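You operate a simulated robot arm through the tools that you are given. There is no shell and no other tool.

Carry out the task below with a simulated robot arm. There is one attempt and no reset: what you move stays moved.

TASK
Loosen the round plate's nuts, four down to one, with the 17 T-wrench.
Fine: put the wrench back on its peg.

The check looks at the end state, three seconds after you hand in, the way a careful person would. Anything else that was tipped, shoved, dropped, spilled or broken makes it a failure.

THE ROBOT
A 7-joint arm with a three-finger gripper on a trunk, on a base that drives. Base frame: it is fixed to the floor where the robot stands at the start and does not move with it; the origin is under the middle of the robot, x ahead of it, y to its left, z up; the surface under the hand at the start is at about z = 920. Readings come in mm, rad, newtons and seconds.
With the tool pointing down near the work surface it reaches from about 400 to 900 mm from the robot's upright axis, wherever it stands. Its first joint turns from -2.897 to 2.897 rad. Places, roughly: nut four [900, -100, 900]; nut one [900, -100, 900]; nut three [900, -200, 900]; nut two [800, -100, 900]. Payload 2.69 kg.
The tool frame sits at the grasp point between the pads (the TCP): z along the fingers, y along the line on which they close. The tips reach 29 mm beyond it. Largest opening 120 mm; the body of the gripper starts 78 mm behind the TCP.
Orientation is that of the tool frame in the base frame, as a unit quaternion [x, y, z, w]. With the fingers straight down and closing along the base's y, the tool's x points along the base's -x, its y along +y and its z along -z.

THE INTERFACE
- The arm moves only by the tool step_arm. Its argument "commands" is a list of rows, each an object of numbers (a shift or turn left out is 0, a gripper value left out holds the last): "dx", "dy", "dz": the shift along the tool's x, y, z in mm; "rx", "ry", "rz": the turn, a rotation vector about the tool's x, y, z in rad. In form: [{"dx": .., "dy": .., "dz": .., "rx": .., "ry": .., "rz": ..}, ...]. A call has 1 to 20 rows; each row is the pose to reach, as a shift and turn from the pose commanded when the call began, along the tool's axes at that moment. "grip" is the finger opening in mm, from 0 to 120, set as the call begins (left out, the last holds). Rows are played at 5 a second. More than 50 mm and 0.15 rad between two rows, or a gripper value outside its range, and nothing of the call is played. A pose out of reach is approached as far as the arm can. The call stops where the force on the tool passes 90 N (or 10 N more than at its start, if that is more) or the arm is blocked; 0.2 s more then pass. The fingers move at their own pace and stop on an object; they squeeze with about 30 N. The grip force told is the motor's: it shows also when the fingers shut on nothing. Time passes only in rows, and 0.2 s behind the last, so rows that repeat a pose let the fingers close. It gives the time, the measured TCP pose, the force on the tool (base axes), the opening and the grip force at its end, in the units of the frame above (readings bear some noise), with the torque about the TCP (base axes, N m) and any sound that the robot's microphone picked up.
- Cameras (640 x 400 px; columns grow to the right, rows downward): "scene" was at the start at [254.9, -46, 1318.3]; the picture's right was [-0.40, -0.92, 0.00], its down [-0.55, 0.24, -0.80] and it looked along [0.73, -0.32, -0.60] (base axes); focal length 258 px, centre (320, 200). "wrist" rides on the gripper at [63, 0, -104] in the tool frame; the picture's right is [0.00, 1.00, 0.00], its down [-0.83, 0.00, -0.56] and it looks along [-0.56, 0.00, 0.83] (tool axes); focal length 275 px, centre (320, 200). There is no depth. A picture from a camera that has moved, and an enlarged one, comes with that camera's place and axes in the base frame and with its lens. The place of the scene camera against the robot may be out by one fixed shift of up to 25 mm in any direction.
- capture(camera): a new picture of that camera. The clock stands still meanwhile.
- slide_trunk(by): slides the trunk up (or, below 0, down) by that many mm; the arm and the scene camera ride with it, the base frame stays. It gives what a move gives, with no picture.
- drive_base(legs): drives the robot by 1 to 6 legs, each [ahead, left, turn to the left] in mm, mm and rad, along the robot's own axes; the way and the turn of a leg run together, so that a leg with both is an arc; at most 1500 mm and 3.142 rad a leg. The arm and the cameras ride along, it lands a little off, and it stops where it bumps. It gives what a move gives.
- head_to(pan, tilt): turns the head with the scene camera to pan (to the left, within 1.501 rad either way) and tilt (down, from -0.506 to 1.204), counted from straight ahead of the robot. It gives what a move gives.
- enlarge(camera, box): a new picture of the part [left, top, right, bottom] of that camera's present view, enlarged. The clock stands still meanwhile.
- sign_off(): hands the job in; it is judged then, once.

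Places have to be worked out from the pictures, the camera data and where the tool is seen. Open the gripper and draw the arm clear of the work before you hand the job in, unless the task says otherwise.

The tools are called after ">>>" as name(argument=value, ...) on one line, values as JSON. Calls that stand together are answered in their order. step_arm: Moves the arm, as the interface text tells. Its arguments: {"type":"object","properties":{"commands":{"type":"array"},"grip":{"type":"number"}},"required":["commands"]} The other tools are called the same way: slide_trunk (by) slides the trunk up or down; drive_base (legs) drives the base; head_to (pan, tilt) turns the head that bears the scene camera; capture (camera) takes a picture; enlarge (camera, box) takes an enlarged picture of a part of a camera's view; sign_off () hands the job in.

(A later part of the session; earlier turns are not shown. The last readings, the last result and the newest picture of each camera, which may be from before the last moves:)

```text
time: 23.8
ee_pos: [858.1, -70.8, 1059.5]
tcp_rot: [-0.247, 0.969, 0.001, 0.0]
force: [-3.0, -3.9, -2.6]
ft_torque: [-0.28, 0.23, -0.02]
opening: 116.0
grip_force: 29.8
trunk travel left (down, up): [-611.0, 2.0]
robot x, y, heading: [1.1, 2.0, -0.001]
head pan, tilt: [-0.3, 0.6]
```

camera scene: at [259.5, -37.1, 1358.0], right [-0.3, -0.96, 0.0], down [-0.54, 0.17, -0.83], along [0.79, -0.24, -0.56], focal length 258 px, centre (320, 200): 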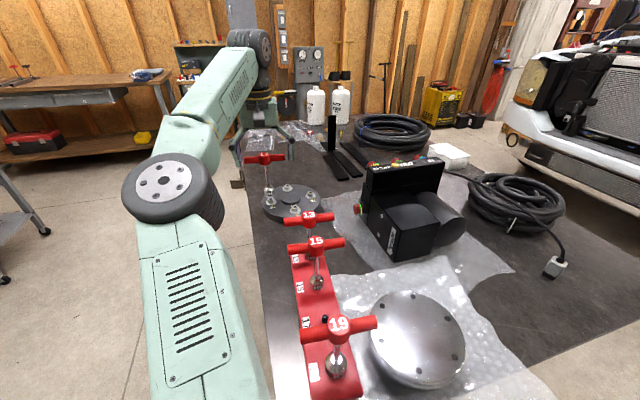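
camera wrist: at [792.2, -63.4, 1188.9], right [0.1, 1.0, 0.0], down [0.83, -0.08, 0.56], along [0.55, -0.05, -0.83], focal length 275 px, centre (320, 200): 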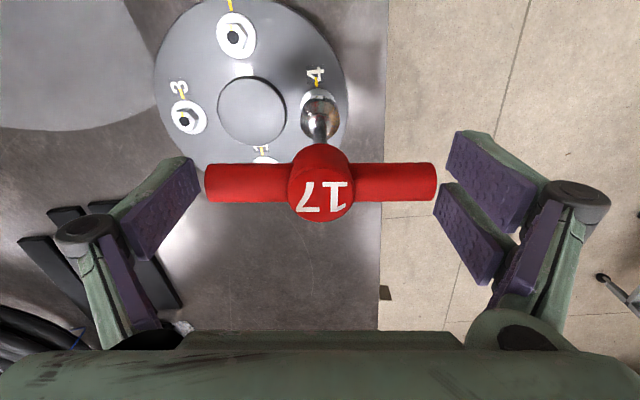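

Engaged: the vertical force vanished and the socket dropped. I lower further onto the nut in small steps.

>>> step_arm(commands=[{"dz": 1.5}, {"dz": 3}, {"dz": 4.5}, {"dz": 6}, {"dz": 6}])

```text
time: 25.0
ee_pos: [857.9, -70.8, 1055.1]
tcp_rot: [-0.247, 0.969, -0.001, 0.002]
force: [1.1, -0.8, 8.9]
ft_torque: [-0.05, -0.05, -0.01]
opening: 115.9
grip_force: 30.4
trunk travel left (down, up): [-611.0, 2.0]
robot x, y, heading: [0.0, -0.7, -0.008]
head pan, tilt: [-0.3, 0.6]
```

>>> enlarge(camera="scene", box=[250, 180, 310, 220])

>>> enlarge(camera="wrist", box=[270, 50, 370, 150])

```text
10.00 times, centred on (280, 200) of scene
camera zoom: at [258.8, -37.4, 1358.3], right [-0.3, -0.96, 0.0], down [-0.54, 0.17, -0.83], along [0.79, -0.24, -0.56], focal length 2582 px, centre (720, 200)
```

zoom: 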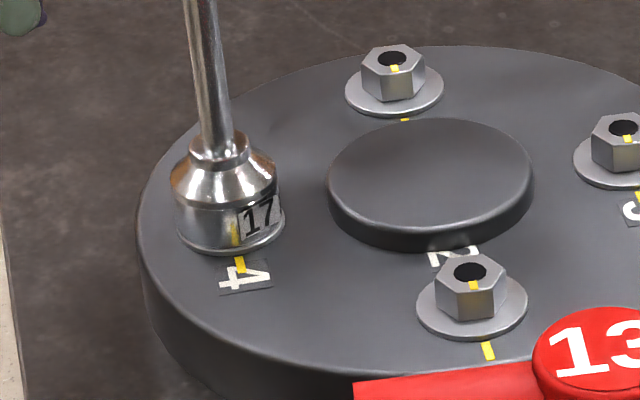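

```text
4.00 times, centred on (320, 100) of wrist
camera zoom: at [802.0, -101.6, 1158.3], right [-0.48, 0.88, 0.0], down [0.73, 0.4, 0.56], along [0.49, 0.27, -0.83], focal length 1101 px, centre (320, 600)
```

zoom: 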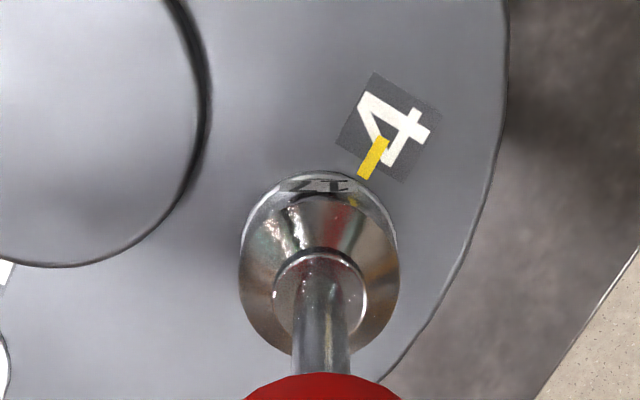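

The socket is seated over nut 4 down to the washer. I now turn counter-clockwise and watch the torque.

>>> step_arm(commands=[{"rz": -0.05}, {"rz": -0.1}, {"rz": -0.15}, {"rz": -0.2}, {"rz": -0.2}])

>>> capture(camera="wrist")

```text
time: 26.2
ee_pos: [857.0, -71.4, 1053.9]
tcp_rot: [-0.343, 0.939, -0.002, 0.0]
force: [7.1, -2.6, 17.0]
ft_torque: [-0.23, -0.46, -0.04]
opening: 116.0
grip_force: 30.0
trunk travel left (down, up): [-611.0, 2.0]
robot x, y, heading: [0.9, -1.5, -0.002]
head pan, tilt: [-0.3, 0.6]
```

```text
taken
camera wrist: at [808.4, -112.4, 1158.3], right [-0.65, 0.76, 0.0], down [0.63, 0.54, 0.56], along [0.43, 0.36, -0.83], focal length 275 px, centre (320, 200)
```

wrist: 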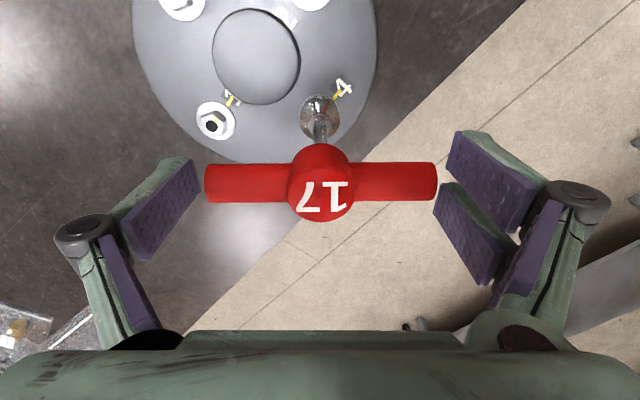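

The bar turns with the hand, with next to no torque so far (could be hex play). I continue turning counter-clockwise while watching for resistance.

>>> step_arm(commands=[{"rz": -0.05}, {"rz": -0.1}, {"rz": -0.15}, {"rz": -0.2}])

>>> enlarge(camera="wrist", box=[160, 50, 480, 250])

>>> enlarge(camera="scene", box=[250, 180, 310, 220])

```text
time: 27.2
ee_pos: [857.5, -71.3, 1054.2]
tcp_rot: [-0.434, 0.901, 0.0, 0.0]
force: [5.8, -3.3, 15.6]
ft_torque: [-0.37, -0.24, -0.08]
opening: 116.1
grip_force: 29.8
trunk travel left (down, up): [-611.0, 2.0]
robot x, y, heading: [-2.3, 0.0, -0.0]
head pan, tilt: [-0.3, 0.6]
```

```text
2.00 times, centred on (320, 150) of wrist
camera zoom: at [817.7, -121.4, 1158.2], right [-0.79, 0.62, 0.0], down [0.51, 0.65, 0.56], along [0.34, 0.44, -0.83], focal length 551 px, centre (320, 300)
```

zoom: 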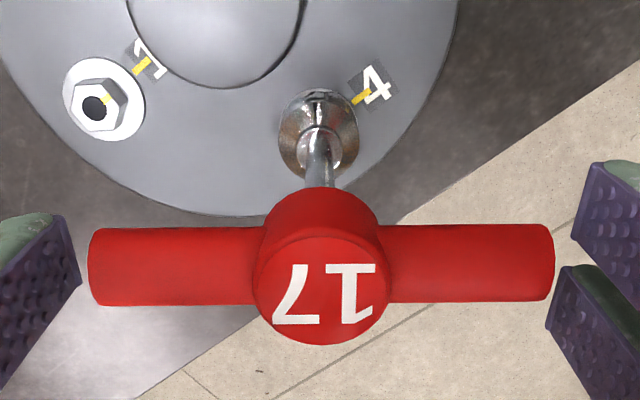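

```text
10.00 times, centred on (280, 200) of scene
camera zoom: at [258.3, -37.5, 1358.3], right [-0.3, -0.96, 0.0], down [-0.54, 0.17, -0.83], along [0.79, -0.24, -0.56], focal length 2582 px, centre (720, 200)
```

zoom: 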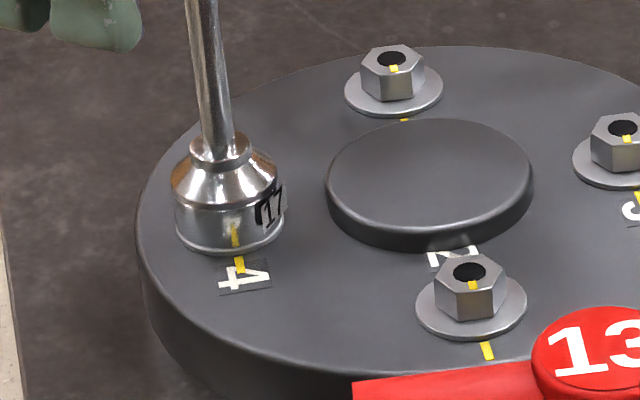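

The socket label turns and it remains seated, torque about −0.08 N m. I keep turning another 0.6 rad.

>>> step_arm(commands=[{"rz": -0.1}, {"rz": -0.2}, {"rz": -0.3}, {"rz": -0.4}, {"rz": -0.5}, {"rz": -0.6}])

>>> enlarge(camera="wrist", box=[160, 50, 480, 250])

>>> capture(camera="scene")

```text
time: 28.6
ee_pos: [856.5, -72.1, 1054.8]
tcp_rot: [-0.682, 0.731, -0.001, 0.001]
force: [4.3, -3.7, 10.5]
ft_torque: [-0.33, -0.25, -0.03]
opening: 116.0
grip_force: 29.4
trunk travel left (down, up): [-611.0, 2.0]
robot x, y, heading: [5.0, 0.4, 0.002]
head pan, tilt: [-0.3, 0.6]
```

```text
2.00 times, centred on (320, 150) of wrist
camera zoom: at [852.8, -134.5, 1158.2], right [-1.0, 0.07, 0.0], down [0.05, 0.83, 0.56], along [0.04, 0.55, -0.83], focal length 551 px, centre (320, 300)
```

zoom: 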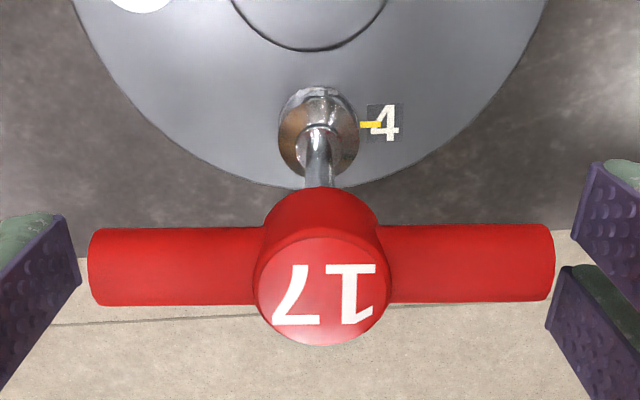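

```text
taken
camera scene: at [258.8, -37.6, 1358.2], right [-0.3, -0.96, 0.0], down [-0.54, 0.17, -0.83], along [0.79, -0.24, -0.56], focal length 258 px, centre (320, 200)
```

scene: 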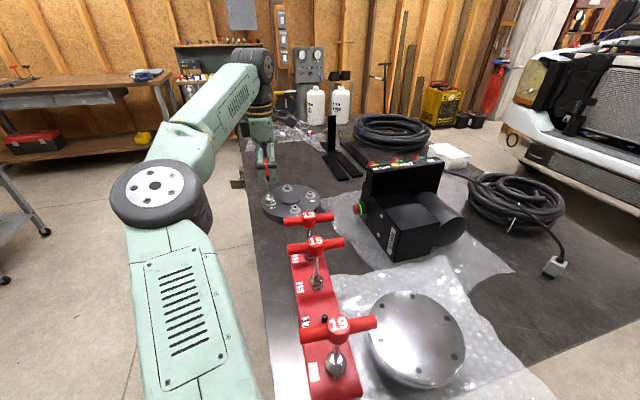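

The hand has turned about 63° since engagement. I lift off 20 mm to verify on the nut's yellow mark that it actually turned.

>>> step_arm(commands=[{"dz": -5}, {"dz": -10}, {"dz": -20}, {"dz": -25}, {"dz": -25}])

>>> enlarge(camera="scene", box=[250, 180, 310, 220])

```text
time: 29.8
ee_pos: [859.3, -70.0, 1078.2]
tcp_rot: [-0.681, 0.732, 0.0, 0.0]
force: [0.9, 0.7, -1.9]
ft_torque: [0.01, -0.03, 0.0]
opening: 116.0
grip_force: 30.1
trunk travel left (down, up): [-611.0, 2.0]
robot x, y, heading: [-0.1, 3.0, -0.002]
head pan, tilt: [-0.3, 0.6]
```

```text
10.00 times, centred on (280, 200) of scene
camera zoom: at [259.8, -37.4, 1357.9], right [-0.3, -0.96, 0.0], down [-0.54, 0.17, -0.82], along [0.79, -0.24, -0.57], focal length 2582 px, centre (720, 200)
```

zoom: 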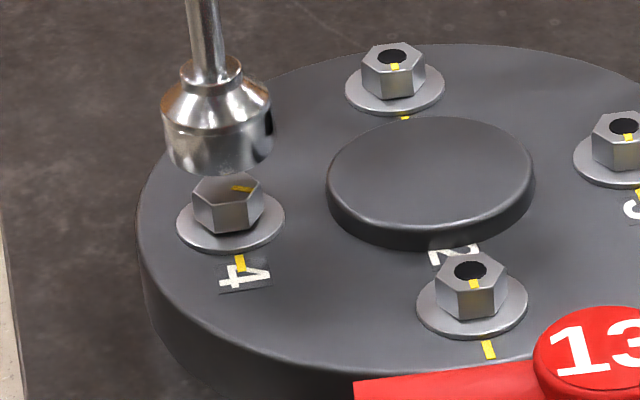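

Nut 4's yellow mark has swung about 70° counter-clockwise, so the wrench drives the nut. I lower back on (with a small centring shift) and turn it some more, so that it's unmistakably loose.

>>> step_arm(commands=[{"dx": -0.6, "dy": 0.8, "dz": 6}, {"dx": -0.6, "dy": 0.8, "dz": 12}, {"dx": -0.6, "dy": 0.8, "dz": 18}, {"dx": -0.6, "dy": 0.8, "dz": 22}, {"dx": -0.6, "dy": 0.8, "dz": 24.5}, {"dx": -0.6, "dy": 0.8, "dz": 24.5}])

```text
time: 31.2
ee_pos: [856.6, -71.5, 1054.2]
tcp_rot: [-0.681, 0.732, -0.001, 0.0]
force: [3.4, -2.4, 2.9]
ft_torque: [-0.24, -0.36, -0.02]
opening: 115.8
grip_force: 30.0
trunk travel left (down, up): [-611.0, 2.0]
robot x, y, heading: [1.8, -2.5, 0.001]
head pan, tilt: [-0.3, 0.6]
```

It slid back on at z≈1054. I continue counter-clockwise by another 0.9 rad.

>>> step_arm(commands=[{"rz": -0.1}, {"rz": -0.2}, {"rz": -0.3}, {"rz": -0.4}, {"rz": -0.5}, {"rz": -0.6}, {"rz": -0.7}, {"rz": -0.8}, {"rz": -0.9}])

>>> enlarge(camera="wrist", box=[160, 50, 480, 250])

```text
time: 33.2
ee_pos: [856.7, -70.7, 1053.7]
tcp_rot: [0.932, -0.363, 0.0, 0.0]
force: [2.4, 0.3, 6.7]
ft_torque: [-0.03, -0.11, -0.01]
opening: 115.9
grip_force: 30.5
trunk travel left (down, up): [-611.0, 2.0]
robot x, y, heading: [1.3, -0.7, -0.003]
head pan, tilt: [-0.3, 0.6]
```

```text
2.00 times, centred on (320, 150) of wrist
camera zoom: at [903.3, -113.7, 1158.1], right [-0.67, -0.74, 0.0], down [-0.62, 0.56, 0.56], along [-0.41, 0.37, -0.83], focal length 551 px, centre (320, 300)
```

zoom: 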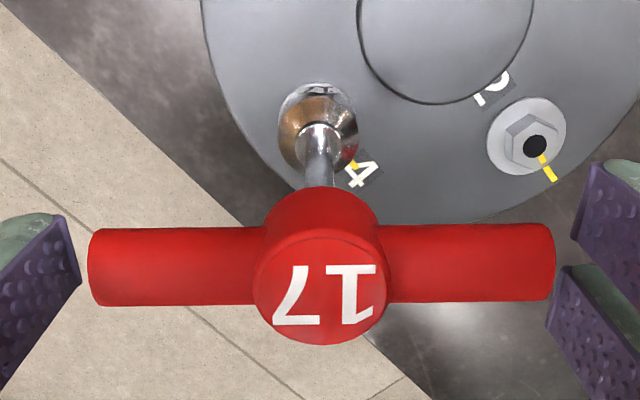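

It's turned about 120° now without strain. I add a last 0.6 rad if the wrist joint allows, for a clear near-half turn.

>>> step_arm(commands=[{"rz": -0.1}, {"rz": -0.2}, {"rz": -0.3}, {"rz": -0.4}, {"rz": -0.5}, {"rz": -0.6}])

```text
time: 34.6
ee_pos: [856.4, -71.7, 1054.5]
tcp_rot: [0.997, -0.071, -0.001, 0.001]
force: [1.1, -1.3, 1.7]
ft_torque: [-0.19, -0.08, 0.02]
opening: 115.9
grip_force: 29.7
trunk travel left (down, up): [-611.0, 2.0]
robot x, y, heading: [2.0, -0.9, -0.002]
head pan, tilt: [-0.3, 0.6]
```

At −3.0 rad the hand still turns freely; nut 4 has turned roughly 150°. I lift off and check.

>>> step_arm(commands=[{"dz": -8}, {"dz": -16}, {"dz": -26}, {"dz": -34}, {"dz": -34}])

>>> enlarge(camera="scene", box=[250, 180, 310, 220])

>>> capture(camera="wrist")

```text
time: 35.8
ee_pos: [857.0, -71.9, 1087.7]
tcp_rot: [0.997, -0.073, 0.001, -0.001]
force: [-0.1, 0.5, -2.6]
ft_torque: [-0.01, 0.01, -0.02]
opening: 115.4
grip_force: 29.9
trunk travel left (down, up): [-611.0, 2.0]
robot x, y, heading: [1.3, 2.3, 0.002]
head pan, tilt: [-0.3, 0.6]
```

```text
10.00 times, centred on (280, 200) of scene
camera zoom: at [259.8, -37.3, 1357.9], right [-0.3, -0.96, 0.0], down [-0.54, 0.17, -0.82], along [0.79, -0.24, -0.57], focal length 2582 px, centre (720, 200)
```

zoom: 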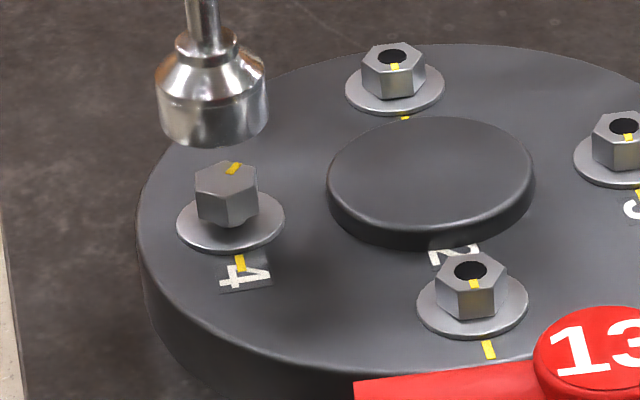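

```text
taken
camera wrist: at [919.2, -80.0, 1191.4], right [-0.14, -0.99, 0.0], down [-0.82, 0.11, 0.56], along [-0.55, 0.08, -0.83], focal length 275 px, centre (320, 200)
```

wrist: 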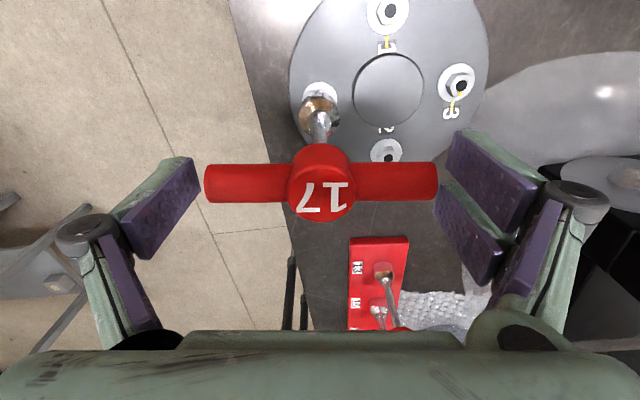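

Nut 4 is clearly turned and seems to have risen on its stud. I take a closer look before going on.

>>> enlarge(camera="scene", box=[262, 190, 286, 208])

>>> enlarge(camera="wrist", box=[280, 70, 360, 130])

```text
16.00 times, centred on (274, 199) of scene
camera zoom: at [259.8, -37.3, 1357.9], right [-0.3, -0.96, 0.0], down [-0.54, 0.17, -0.82], along [0.79, -0.24, -0.57], focal length 4132 px, centre (1056, 216)
```

zoom: 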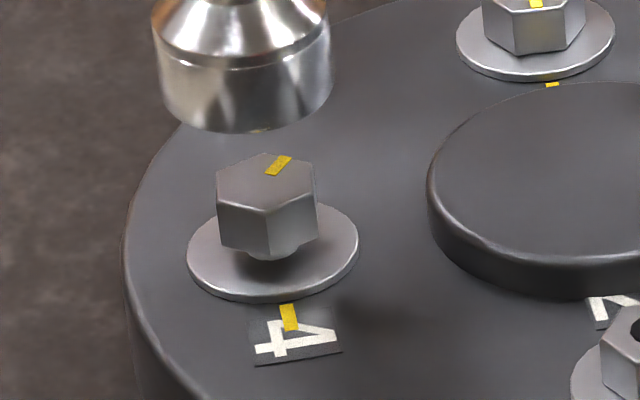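

```text
6.67 times, centred on (320, 100) of wrist
camera zoom: at [919.2, -80.0, 1191.4], right [-0.14, -0.99, 0.0], down [-0.82, 0.11, 0.56], along [-0.55, 0.08, -0.83], focal length 1835 px, centre (320, 867)
```

zoom: 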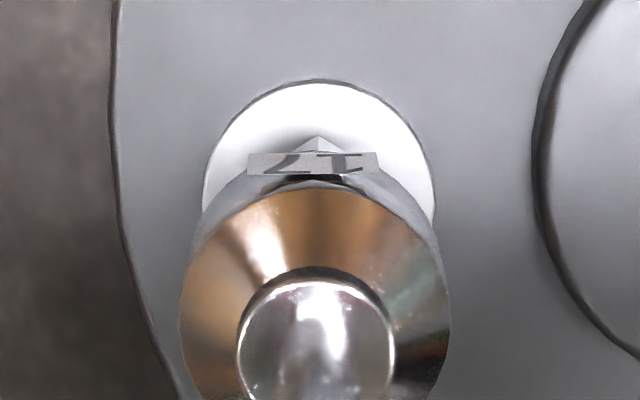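

Nut 4 is turned roughly 150° and still on its stud, so it's done. Now I swing back to yaw −0.25 while moving over the boss to nut 3 at about (855.7,-186.5), staying above everything.

>>> step_arm(commands=[{"dz": -5, "dx": -0.9, "dy": 6, "rz": 0.145}, {"dz": -5, "dx": -1.8, "dy": 12, "rz": 0.29}, {"dz": -5, "dx": -2.8, "dy": 18, "rz": 0.435}, {"dz": -5, "dx": -3.7, "dy": 24, "rz": 0.58}, {"dz": -5, "dx": -4.6, "dy": 30, "rz": 0.725}, {"dz": -5, "dx": -5.6, "dy": 36, "rz": 0.87}, {"dz": -5, "dx": -6.5, "dy": 42, "rz": 1.015}, {"dz": -5, "dx": -7.4, "dy": 48, "rz": 1.16}, {"dz": -5, "dx": -8.3, "dy": 54, "rz": 1.305}, {"dz": -5, "dx": -9.2, "dy": 60, "rz": 1.45}, {"dz": -5, "dx": -10.2, "dy": 66, "rz": 1.595}, {"dz": -5, "dx": -11.1, "dy": 72, "rz": 1.74}, {"dz": -5, "dx": -12, "dy": 78, "rz": 1.885}, {"dz": -5, "dx": -13, "dy": 84, "rz": 2.03}, {"dz": -5, "dx": -13.9, "dy": 90, "rz": 2.175}, {"dz": -5, "dx": -14.8, "dy": 96, "rz": 2.32}, {"dz": -5, "dx": -15.7, "dy": 102, "rz": 2.465}, {"dz": -5, "dx": -16.6, "dy": 108, "rz": 2.61}, {"dz": -5, "dx": -17.5, "dy": 113.5, "rz": 2.755}, {"dz": -5, "dx": -17.5, "dy": 113.5, "rz": 2.755}])

>>> enlarge(camera="scene", box=[260, 170, 335, 220])

>>> enlarge(camera="wrist", box=[270, 50, 370, 150])

```text
time: 40.0
ee_pos: [824.1, -180.7, 1094.4]
tcp_rot: [-0.12, 0.993, 0.0, 0.001]
force: [-0.9, -0.2, -2.9]
ft_torque: [-0.01, 0.01, 0.01]
opening: 116.0
grip_force: 30.2
trunk travel left (down, up): [-611.0, 2.0]
robot x, y, heading: [-0.6, 1.9, -0.002]
head pan, tilt: [-0.3, 0.6]
```

```text
8.00 times, centred on (298, 195) of scene
camera zoom: at [259.8, -37.4, 1357.9], right [-0.3, -0.96, 0.0], down [-0.54, 0.17, -0.82], along [0.79, -0.24, -0.57], focal length 2066 px, centre (500, 240)
```

zoom: 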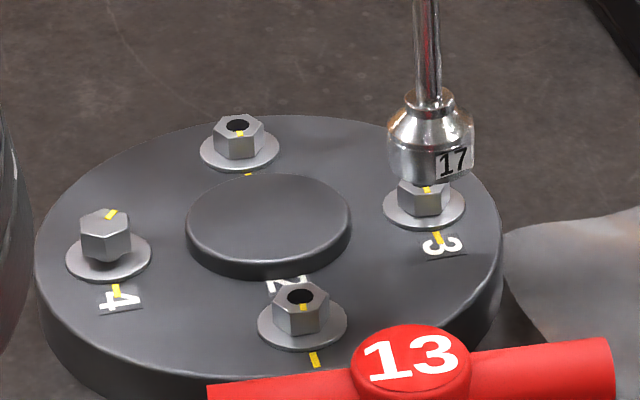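

```text
4.00 times, centred on (320, 100) of wrist
camera zoom: at [762.4, -196.2, 1197.5], right [-0.24, 0.97, 0.0], down [0.81, 0.2, 0.56], along [0.54, 0.14, -0.83], focal length 1101 px, centre (320, 600)
```

zoom: 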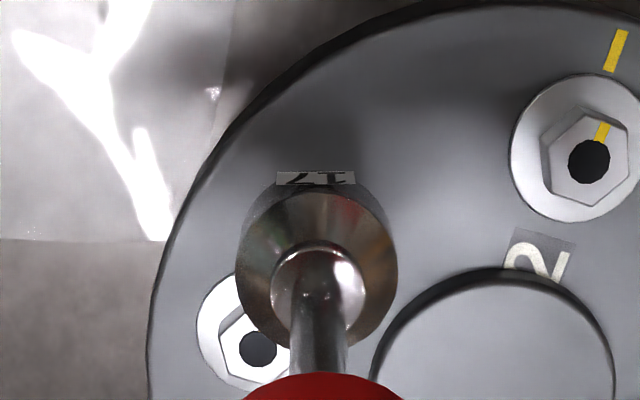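

The hand is at (824,-181), short of the target; maybe it's still catching up. I hold briefly and re-read.

>>> step_arm(commands=[{"dz": 0}, {"dz": 0}])

```text
time: 40.6
ee_pos: [825.4, -180.8, 1094.6]
tcp_rot: [-0.121, 0.993, 0.0, 0.001]
force: [0.5, 0.3, -4.0]
ft_torque: [0.01, 0.01, -0.01]
opening: 115.8
grip_force: 29.9
trunk travel left (down, up): [-611.0, 2.0]
robot x, y, heading: [-0.4, 0.1, -0.002]
head pan, tilt: [-0.3, 0.6]
```

My sign for yaw was flipped (the hand's at ψ=+0.245), which explains the offset. In this view nut 3 lies 30 mm forward and 14 mm to −y of the socket, about (856.3,-187). I move there and lower to just above the nut.

>>> step_arm(commands=[{"dx": -15, "dy": -7}, {"dx": -29.6, "dy": -13.7}, {"dx": -29.6, "dy": -13.7, "dz": 14}, {"dx": -29.6, "dy": -13.7, "dz": 28}, {"dx": -29.6, "dy": -13.7, "dz": 28}])

>>> enlarge(camera="scene", box=[260, 170, 335, 220])

>>> enlarge(camera="wrist", box=[270, 50, 370, 150])

```text
time: 41.8
ee_pos: [855.7, -187.0, 1064.7]
tcp_rot: [-0.12, 0.993, 0.0, 0.001]
force: [-0.6, -0.3, -2.3]
ft_torque: [-0.04, 0.02, -0.02]
opening: 115.6
grip_force: 30.3
trunk travel left (down, up): [-611.0, 2.0]
robot x, y, heading: [-2.5, -0.9, 0.0]
head pan, tilt: [-0.3, 0.6]
```

```text
8.00 times, centred on (298, 195) of scene
camera zoom: at [259.7, -37.4, 1357.9], right [-0.3, -0.96, 0.0], down [-0.54, 0.17, -0.82], along [0.79, -0.24, -0.57], focal length 2066 px, centre (500, 240)
```

zoom: 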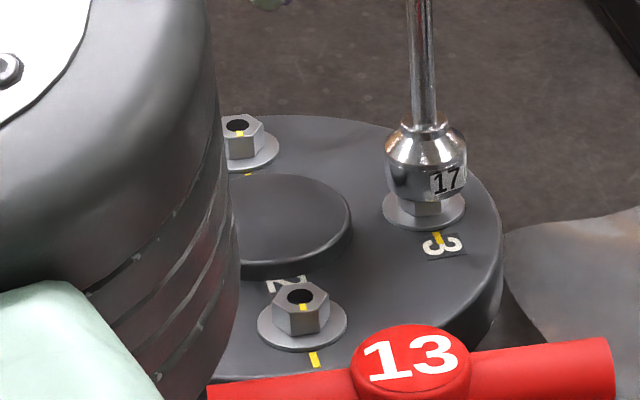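

```text
4.00 times, centred on (320, 100) of wrist
camera zoom: at [794.9, -203.0, 1168.6], right [-0.25, 0.97, 0.0], down [0.81, 0.2, 0.56], along [0.54, 0.14, -0.83], focal length 1101 px, centre (320, 600)
```

zoom: 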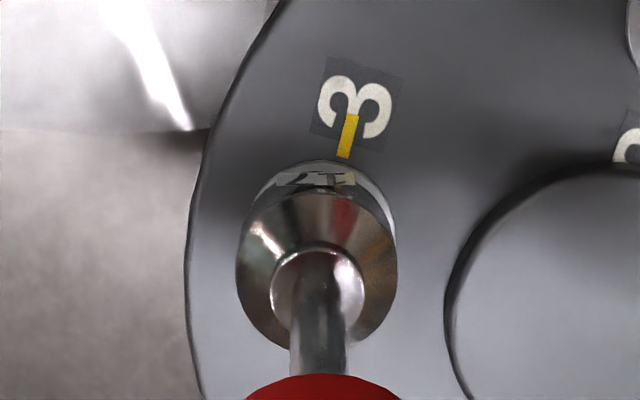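

The socket is slightly off to −y (about 1 mm) in both views. I shift +1 mm and lower gently until contact.

>>> step_arm(commands=[{"dy": 1.0}, {"dy": 1.0, "dz": 2}, {"dy": 1.0, "dz": 3.5}, {"dy": 1.0, "dz": 5}, {"dy": 1.0, "dz": 6}, {"dy": 1.0, "dz": 6}])

```text
time: 43.2
ee_pos: [854.9, -187.0, 1060.2]
tcp_rot: [-0.121, 0.993, -0.002, 0.001]
force: [7.2, -1.2, 10.8]
ft_torque: [-0.34, -0.82, 0.04]
opening: 115.8
grip_force: 30.3
trunk travel left (down, up): [-611.0, 2.0]
robot x, y, heading: [-0.0, -3.3, -0.001]
head pan, tilt: [-0.3, 0.6]
```

Contact, with a +x (and slight −y) lateral push. I follow it by about 1.4 mm, then turn counter-clockwise in small steps to find the hex.

>>> step_arm(commands=[{"dx": -1.1, "dy": -0.7}, {"dx": -1.1, "dy": -0.7, "rz": -0.05}, {"dx": -1.1, "dy": -0.7, "rz": -0.1}, {"dx": -1.1, "dy": -0.7, "rz": -0.15}, {"dx": -1.1, "dy": -0.7, "rz": -0.15}])

```text
time: 44.4
ee_pos: [856.8, -187.0, 1058.1]
tcp_rot: [-0.194, 0.981, 0.0, -0.002]
force: [-1.8, -2.4, -3.2]
ft_torque: [-0.3, 0.09, 0.03]
opening: 116.0
grip_force: 30.4
trunk travel left (down, up): [-611.0, 2.0]
robot x, y, heading: [4.4, -1.3, 0.001]
head pan, tilt: [-0.3, 0.6]
```

The vertical force vanished at ψ≈0.39: engaged. I lower the socket fully onto nut 3.

>>> step_arm(commands=[{"dz": 1.5}, {"dz": 3}, {"dz": 4.5}, {"dz": 5.5}, {"dz": 5.5}])

>>> enlarge(camera="scene", box=[260, 170, 335, 220])

```text
time: 45.6
ee_pos: [855.8, -186.6, 1053.9]
tcp_rot: [-0.195, 0.981, -0.002, 0.0]
force: [-0.5, -2.9, 3.9]
ft_torque: [-0.1, 0.04, -0.01]
opening: 115.7
grip_force: 30.1
trunk travel left (down, up): [-611.0, 2.0]
robot x, y, heading: [-0.3, 2.7, -0.001]
head pan, tilt: [-0.3, 0.6]
```

```text
8.00 times, centred on (298, 195) of scene
camera zoom: at [259.1, -37.4, 1358.2], right [-0.3, -0.96, 0.0], down [-0.54, 0.17, -0.83], along [0.79, -0.24, -0.56], focal length 2066 px, centre (500, 240)
```

zoom: 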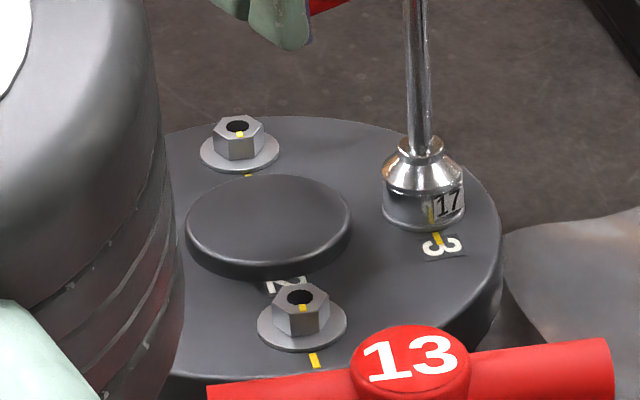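

Seated over nut 3. I turn counter-clockwise, first 1.2 rad.

>>> step_arm(commands=[{"rz": -0.1}, {"rz": -0.2}, {"rz": -0.3}, {"rz": -0.4}, {"rz": -0.5}, {"rz": -0.6}, {"rz": -0.7}, {"rz": -0.8}, {"rz": -0.9}, {"rz": -1.0}, {"rz": -1.1}, {"rz": -1.2}])

```text
time: 48.2
ee_pos: [855.6, -187.4, 1053.4]
tcp_rot: [0.715, -0.699, 0.0, 0.0]
force: [-4.0, -2.9, 1.1]
ft_torque: [-0.19, 0.48, 0.0]
opening: 115.8
grip_force: 29.9
trunk travel left (down, up): [-611.0, 2.0]
robot x, y, heading: [0.7, -0.0, -0.004]
head pan, tilt: [-0.3, 0.6]
```

The hand turned smoothly to ψ≈1.59. I continue another 1.1 rad.

>>> step_arm(commands=[{"rz": -0.1}, {"rz": -0.2}, {"rz": -0.3}, {"rz": -0.4}, {"rz": -0.5}, {"rz": -0.6}, {"rz": -0.7}, {"rz": -0.8}, {"rz": -0.9}, {"rz": -1.0}, {"rz": -1.1}])

>>> capture(camera="wrist")

```text
time: 50.6
ee_pos: [856.2, -186.7, 1054.0]
tcp_rot: [0.975, -0.222, 0.001, 0.0]
force: [-1.7, -2.8, 4.6]
ft_torque: [-0.35, 0.19, -0.01]
opening: 115.7
grip_force: 29.4
trunk travel left (down, up): [-611.0, 2.0]
robot x, y, heading: [-1.3, -1.3, -0.003]
head pan, tilt: [-0.3, 0.6]
```

```text
taken
camera wrist: at [912.7, -214.4, 1158.0], right [-0.43, -0.9, 0.0], down [-0.75, 0.36, 0.55], along [-0.5, 0.24, -0.83], focal length 275 px, centre (320, 200)
```

wrist: 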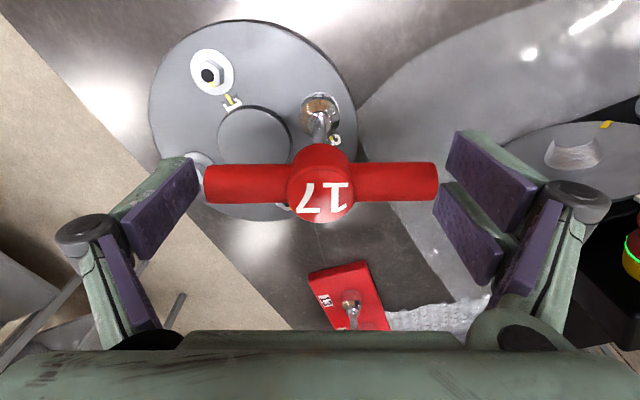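

About 130° done on nut 3. I lift off and verify.

>>> step_arm(commands=[{"dz": -8}, {"dz": -16}, {"dz": -26}, {"dz": -36}, {"dz": -40}, {"dz": -40}])

>>> enlarge(camera="scene", box=[260, 170, 335, 220])

>>> enlarge(camera="wrist", box=[160, 0, 420, 170])

```text
time: 52.0
ee_pos: [855.9, -186.8, 1093.3]
tcp_rot: [0.975, -0.222, 0.0, 0.0]
force: [0.1, 0.8, -2.5]
ft_torque: [-0.02, 0.02, 0.03]
opening: 115.9
grip_force: 29.4
trunk travel left (down, up): [-611.0, 2.0]
robot x, y, heading: [-2.3, -1.5, -0.001]
head pan, tilt: [-0.3, 0.6]
```

```text
8.00 times, centred on (298, 195) of scene
camera zoom: at [259.8, -37.4, 1357.9], right [-0.3, -0.96, 0.0], down [-0.54, 0.17, -0.82], along [0.79, -0.24, -0.57], focal length 2066 px, centre (500, 240)
```

zoom: 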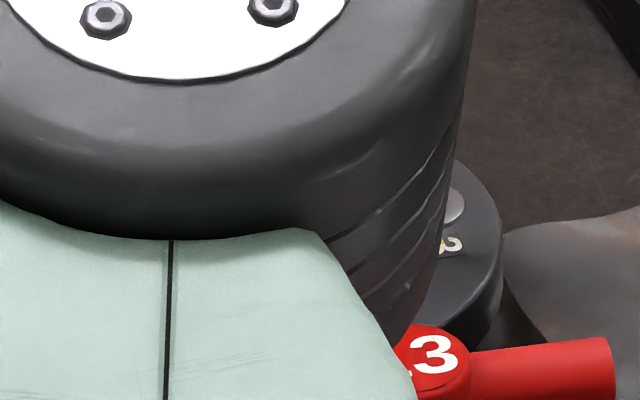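

```text
2.35 times, centred on (290, 85) of wrist
camera zoom: at [913.4, -214.5, 1197.3], right [-0.43, -0.9, 0.0], down [-0.75, 0.36, 0.56], along [-0.5, 0.24, -0.83], focal length 648 px, centre (391, 471)
```

zoom: 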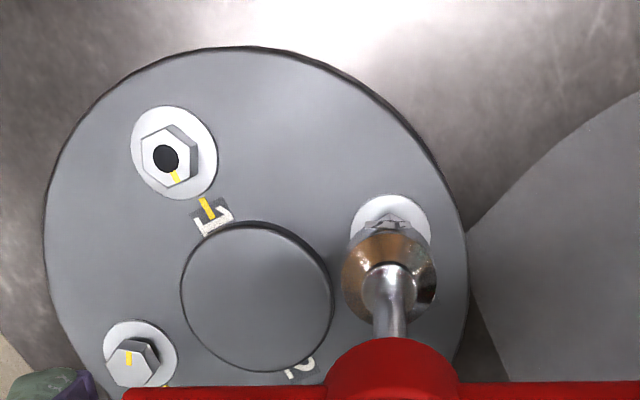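

The elbow has moved into the scene camera's line. I look at the whole picture to make sure that it's clear of everything.

>>> capture(camera="scene")

```text
taken
camera scene: at [259.8, -37.4, 1357.9], right [-0.3, -0.96, 0.0], down [-0.54, 0.17, -0.82], along [0.79, -0.24, -0.57], focal length 258 px, centre (320, 200)
```

scene: 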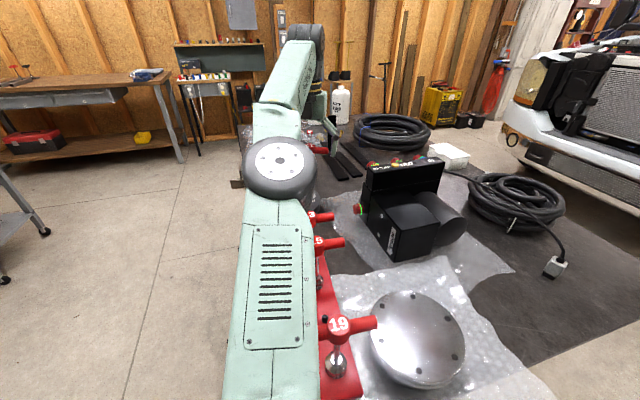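

The elbow seems to be around z 1140 above the rack side, so I'll move in stages. I go toward nut 2 while turning back, half way first, and look.

>>> step_arm(commands=[{"dz": -3, "dx": -4.5, "dy": -1.6, "rz": 0.142}, {"dz": -3, "dx": -9, "dy": -3.2, "rz": 0.284}, {"dz": -3, "dx": -13.5, "dy": -4.9, "rz": 0.426}, {"dz": -3, "dx": -18, "dy": -6.5, "rz": 0.568}, {"dz": -3, "dx": -22.5, "dy": -8.1, "rz": 0.71}, {"dz": -3, "dx": -27, "dy": -9.7, "rz": 0.852}, {"dz": -3, "dx": -31.5, "dy": -11.4, "rz": 0.994}, {"dz": -3, "dx": -36, "dy": -13, "rz": 1.136}])

>>> capture(camera="scene")

>>> capture(camera="wrist")

```text
time: 53.8
ee_pos: [830.7, -160.5, 1097.1]
tcp_rot: [-0.701, 0.713, 0.0, 0.0]
force: [-0.3, 0.7, -3.4]
ft_torque: [-0.02, 0.02, -0.02]
opening: 115.9
grip_force: 29.7
trunk travel left (down, up): [-611.0, 2.0]
robot x, y, heading: [0.7, 1.5, -0.003]
head pan, tilt: [-0.3, 0.6]
```

```text
taken
camera scene: at [259.7, -37.3, 1357.9], right [-0.3, -0.96, 0.0], down [-0.54, 0.17, -0.82], along [0.79, -0.24, -0.57], focal length 258 px, centre (320, 200)
```

scene: 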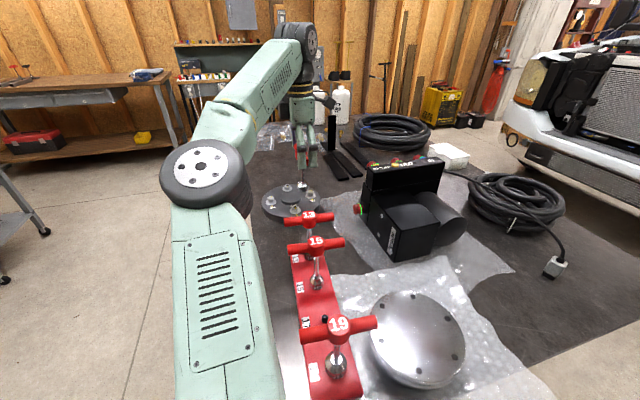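

```text
taken
camera wrist: at [828.8, -222.5, 1200.5], right [-1.0, 0.01, 0.0], down [0.01, 0.83, 0.56], along [0.01, 0.56, -0.83], focal length 275 px, centre (320, 200)
```

wrist: 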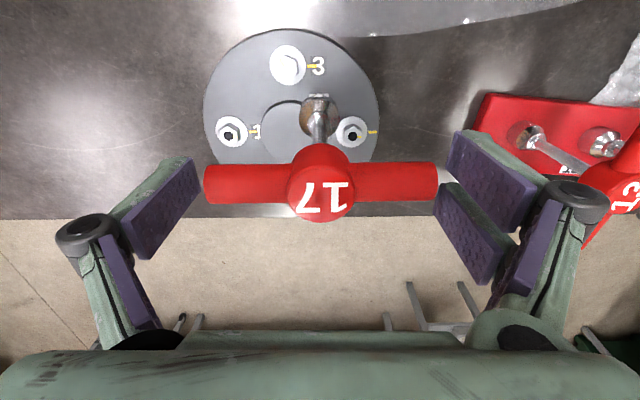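

The elbow swings out to the left again, clear of the rack. I check nut 3's mark here.

>>> enlarge(camera="scene", box=[260, 170, 335, 220])

>>> enlarge(camera="wrist", box=[200, 30, 400, 170])

```text
8.00 times, centred on (298, 195) of scene
camera zoom: at [259.7, -37.3, 1357.9], right [-0.3, -0.96, 0.0], down [-0.54, 0.17, -0.82], along [0.79, -0.24, -0.57], focal length 2066 px, centre (500, 240)
```

zoom: 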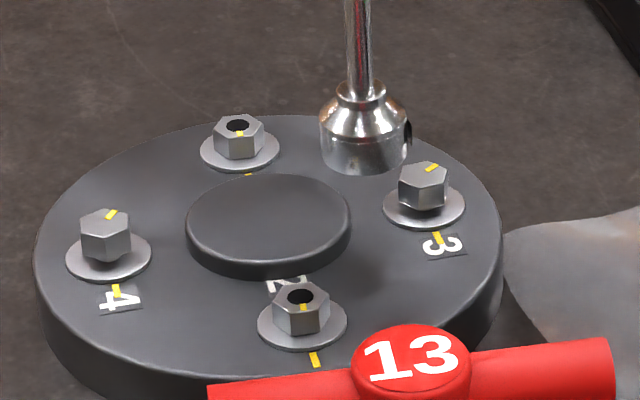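

```text
2.86 times, centred on (300, 100) of wrist
camera zoom: at [828.8, -222.5, 1200.5], right [-1.0, 0.01, 0.0], down [0.01, 0.83, 0.56], along [0.01, 0.56, -0.83], focal length 786 px, centre (377, 486)
```

zoom: 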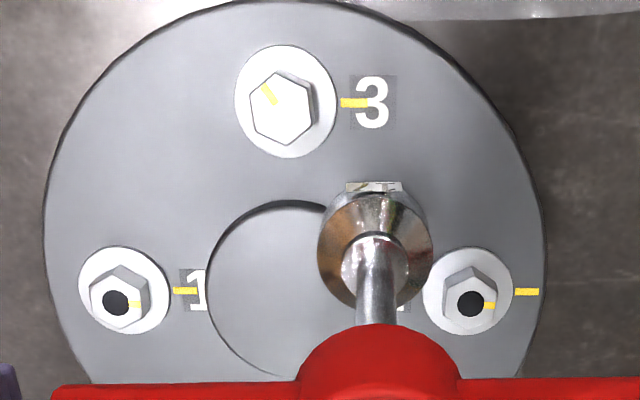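

Nut 3 is turned about 125° and loose; nut 4 stays as left. I go on to nut 2, measured at (799.6,-128.7), turning back to ψ≈0.27.

>>> step_arm(commands=[{"dx": -3.4, "dy": 3.5, "rz": 0.142}, {"dx": -6.8, "dy": 6.9, "rz": 0.285}, {"dx": -10.3, "dy": 10.4, "rz": 0.428}, {"dx": -13.7, "dy": 13.9, "rz": 0.571}, {"dx": -17.1, "dy": 17.3, "rz": 0.713}, {"dx": -20.5, "dy": 20.8, "rz": 0.856}, {"dx": -24, "dy": 24.3, "rz": 0.999}, {"dx": -27.4, "dy": 27.7, "rz": 1.141}, {"dx": -30.8, "dy": 31.2, "rz": 1.284}, {"dx": -30.8, "dy": 31.2, "rz": 1.284}])

>>> capture(camera="scene")

>>> enlarge(camera="wrist", box=[270, 50, 370, 150])

```text
time: 56.0
ee_pos: [798.9, -127.6, 1095.9]
tcp_rot: [-0.135, 0.991, 0.0, 0.0]
force: [-0.4, 0.6, -2.4]
ft_torque: [-0.01, 0.01, 0.02]
opening: 115.9
grip_force: 30.3
trunk travel left (down, up): [-611.0, 2.0]
robot x, y, heading: [1.3, -1.5, 0.001]
head pan, tilt: [-0.3, 0.6]
```

```text
taken
camera scene: at [259.7, -37.4, 1357.9], right [-0.3, -0.96, 0.0], down [-0.54, 0.17, -0.82], along [0.79, -0.24, -0.57], focal length 258 px, centre (320, 200)
```

scene: 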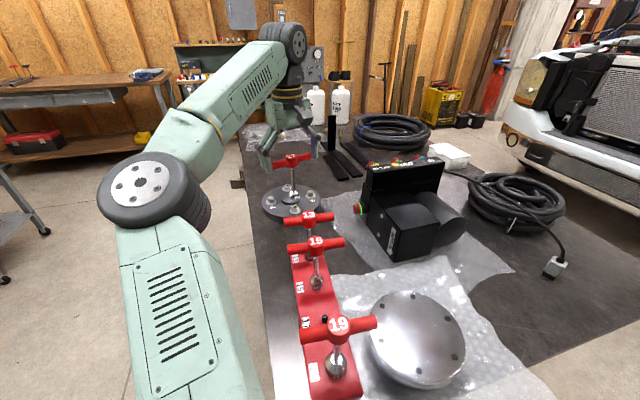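

```text
4.00 times, centred on (320, 100) of wrist
camera zoom: at [738.2, -145.3, 1200.3], right [-0.27, 0.96, 0.0], down [0.8, 0.23, 0.56], along [0.53, 0.15, -0.83], focal length 1101 px, centre (320, 600)
```

zoom: 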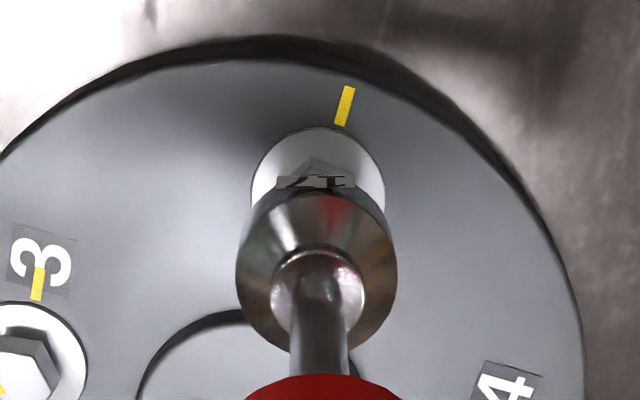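

The socket is aligned laterally with nut 2. I lower to just above it.

>>> step_arm(commands=[{"dz": 10}, {"dz": 20}, {"dz": 30}, {"dz": 31}, {"dz": 31}])

>>> enlarge(camera="scene", box=[260, 170, 335, 220])

>>> enlarge(camera="wrist", box=[270, 50, 370, 150])

```text
time: 57.2
ee_pos: [799.9, -127.6, 1065.3]
tcp_rot: [-0.136, 0.991, 0.001, -0.001]
force: [-1.0, 0.4, -2.5]
ft_torque: [-0.05, 0.01, 0.01]
opening: 115.8
grip_force: 29.8
trunk travel left (down, up): [-611.0, 2.0]
robot x, y, heading: [0.5, 2.4, -0.001]
head pan, tilt: [-0.3, 0.6]
```

```text
8.00 times, centred on (298, 195) of scene
camera zoom: at [259.8, -37.4, 1357.9], right [-0.3, -0.96, 0.0], down [-0.54, 0.17, -0.82], along [0.79, -0.24, -0.57], focal length 2066 px, centre (500, 240)
```

zoom: 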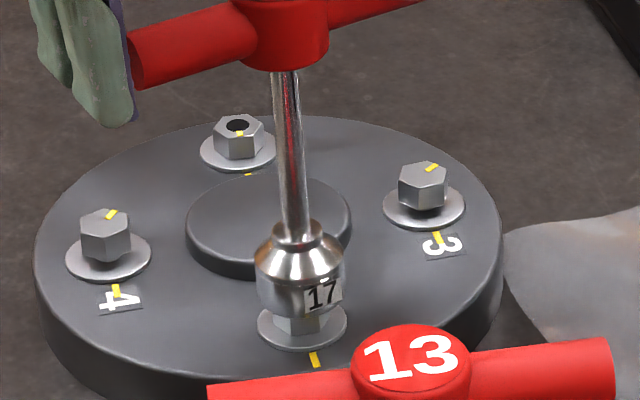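

```text
4.00 times, centred on (320, 100) of wrist
camera zoom: at [738.5, -145.7, 1169.5], right [-0.27, 0.96, 0.0], down [0.8, 0.23, 0.56], along [0.53, 0.15, -0.83], focal length 1101 px, centre (320, 600)
```

zoom: 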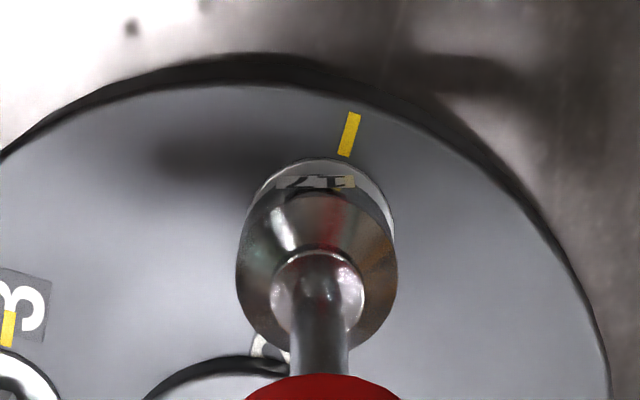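

Nearly the same offsets as at nut 3, so I apply the same 1 mm forward correction and lower gently to contact.

>>> step_arm(commands=[{"dx": -1.0}, {"dx": -1.0, "dz": 2}, {"dx": -1.0, "dz": 3.5}, {"dx": -1.0, "dz": 5}, {"dx": -1.0, "dz": 6.5}, {"dx": -1.0, "dz": 6.5}])

```text
time: 58.6
ee_pos: [799.3, -127.5, 1059.3]
tcp_rot: [-0.137, 0.991, 0.0, 0.0]
force: [-0.7, 1.8, 1.8]
ft_torque: [0.21, 0.07, -0.03]
opening: 115.9
grip_force: 30.3
trunk travel left (down, up): [-611.0, 2.0]
robot x, y, heading: [0.4, -0.9, -0.0]
head pan, tilt: [-0.3, 0.6]
```

Light contact at z≈1059. I turn counter-clockwise a little while pressing softly.

>>> step_arm(commands=[{"rz": -0.04, "dz": 1}, {"rz": -0.08, "dz": 1.5}, {"rz": -0.12, "dz": 2}, {"rz": -0.14, "dz": 2}])

```text
time: 59.6
ee_pos: [799.9, -128.9, 1056.3]
tcp_rot: [-0.206, 0.979, 0.001, -0.001]
force: [-2.6, 4.4, -4.4]
ft_torque: [0.41, 0.3, 0.04]
opening: 115.8
grip_force: 30.0
trunk travel left (down, up): [-611.0, 2.0]
robot x, y, heading: [-0.8, -4.9, -0.001]
head pan, tilt: [-0.3, 0.6]
```

Engaged (z 1056, no upward force). I lower fully with a tiny +y correction.

>>> step_arm(commands=[{"dy": 0.5, "dx": 0.2, "dz": 1.5}, {"dy": 0.5, "dx": 0.2, "dz": 3}, {"dy": 0.5, "dx": 0.2, "dz": 3}])

>>> enlarge(camera="scene", box=[260, 170, 335, 220])

```text
time: 60.4
ee_pos: [799.3, -129.0, 1054.8]
tcp_rot: [-0.206, 0.979, 0.0, 0.0]
force: [-3.0, 1.4, -0.5]
ft_torque: [0.24, 0.3, 0.05]
opening: 115.8
grip_force: 30.3
trunk travel left (down, up): [-611.0, 2.0]
robot x, y, heading: [-2.5, 2.2, -0.003]
head pan, tilt: [-0.3, 0.6]
```

```text
8.00 times, centred on (298, 195) of scene
camera zoom: at [259.4, -37.2, 1358.0], right [-0.3, -0.96, 0.0], down [-0.54, 0.17, -0.83], along [0.79, -0.24, -0.56], focal length 2066 px, centre (500, 240)
```

zoom: 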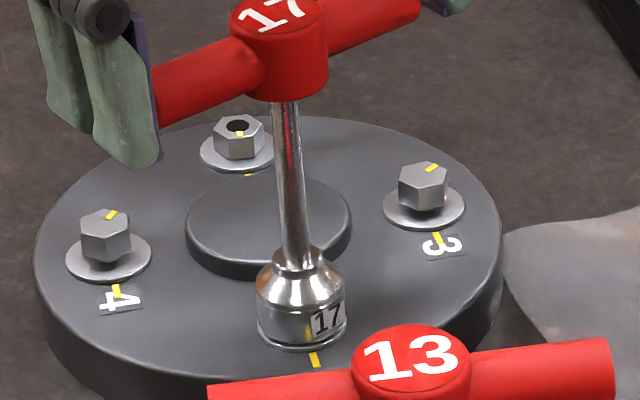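

Seated on nut 2. I turn counter-clockwise 1.2 rad, then check the elbow.

>>> step_arm(commands=[{"rz": -0.1}, {"rz": -0.2}, {"rz": -0.3}, {"rz": -0.4}, {"rz": -0.5}, {"rz": -0.6}, {"rz": -0.7}, {"rz": -0.8}, {"rz": -0.9}, {"rz": -1.0}, {"rz": -1.1}, {"rz": -1.2}])

>>> capture(camera="scene")

>>> capture(camera="wrist")

```text
time: 63.0
ee_pos: [798.8, -127.4, 1054.4]
tcp_rot: [0.722, -0.691, 0.0, -0.001]
force: [-3.9, -0.1, 2.1]
ft_torque: [0.03, 0.44, -0.05]
opening: 115.7
grip_force: 29.8
trunk travel left (down, up): [-611.0, 2.0]
robot x, y, heading: [-0.5, 0.4, -0.003]
head pan, tilt: [-0.3, 0.6]
```

```text
taken
camera scene: at [259.1, -37.4, 1358.1], right [-0.3, -0.96, 0.0], down [-0.54, 0.17, -0.83], along [0.79, -0.24, -0.56], focal length 258 px, centre (320, 200)
```

scene: 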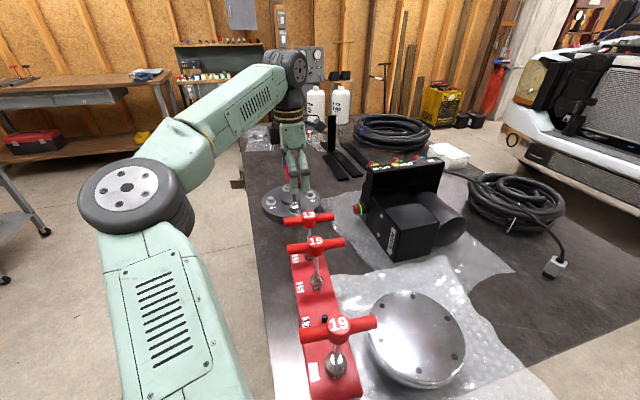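

```text
taken
camera wrist: at [801.8, -190.7, 1158.0], right [-1.0, -0.05, 0.0], down [-0.04, 0.83, 0.56], along [-0.03, 0.55, -0.83], focal length 275 px, centre (320, 200)
```

wrist: 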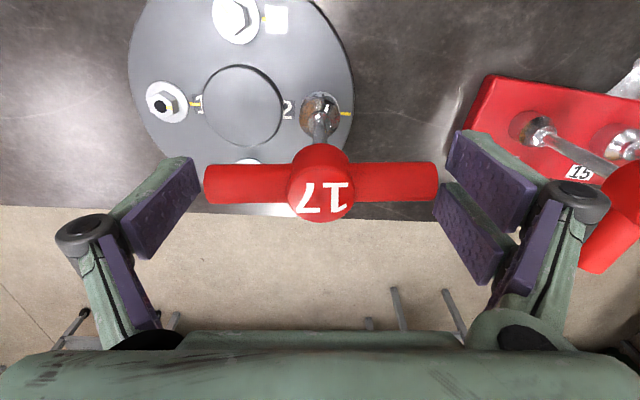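

Everything's clear: elbow out to the left, fingers well away from wrench 13. I continue another 1.1 rad.

>>> step_arm(commands=[{"rz": -0.1}, {"rz": -0.2}, {"rz": -0.3}, {"rz": -0.4}, {"rz": -0.5}, {"rz": -0.6}, {"rz": -0.7}, {"rz": -0.8}, {"rz": -0.9}, {"rz": -1.0}, {"rz": -1.1}])

>>> capture(camera="scene")

```text
time: 65.4
ee_pos: [798.8, -127.5, 1054.3]
tcp_rot: [0.977, -0.211, 0.001, 0.0]
force: [-9.0, -5.7, -3.1]
ft_torque: [-0.66, 0.96, -0.01]
opening: 115.8
grip_force: 29.5
trunk travel left (down, up): [-611.0, 2.0]
robot x, y, heading: [3.1, -1.1, -0.001]
head pan, tilt: [-0.3, 0.6]
```

```text
taken
camera scene: at [259.2, -37.9, 1358.0], right [-0.3, -0.96, 0.0], down [-0.54, 0.17, -0.83], along [0.79, -0.24, -0.56], focal length 258 px, centre (320, 200)
```

scene: 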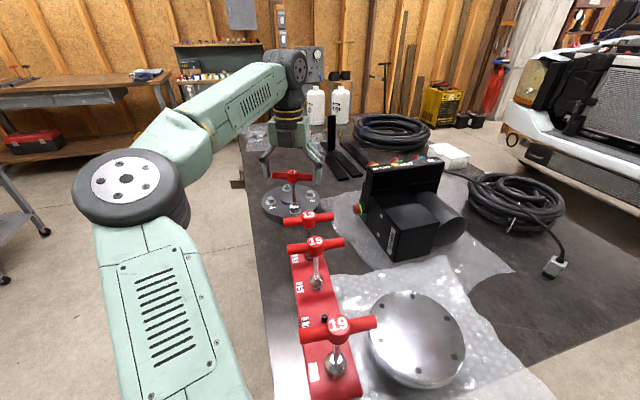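

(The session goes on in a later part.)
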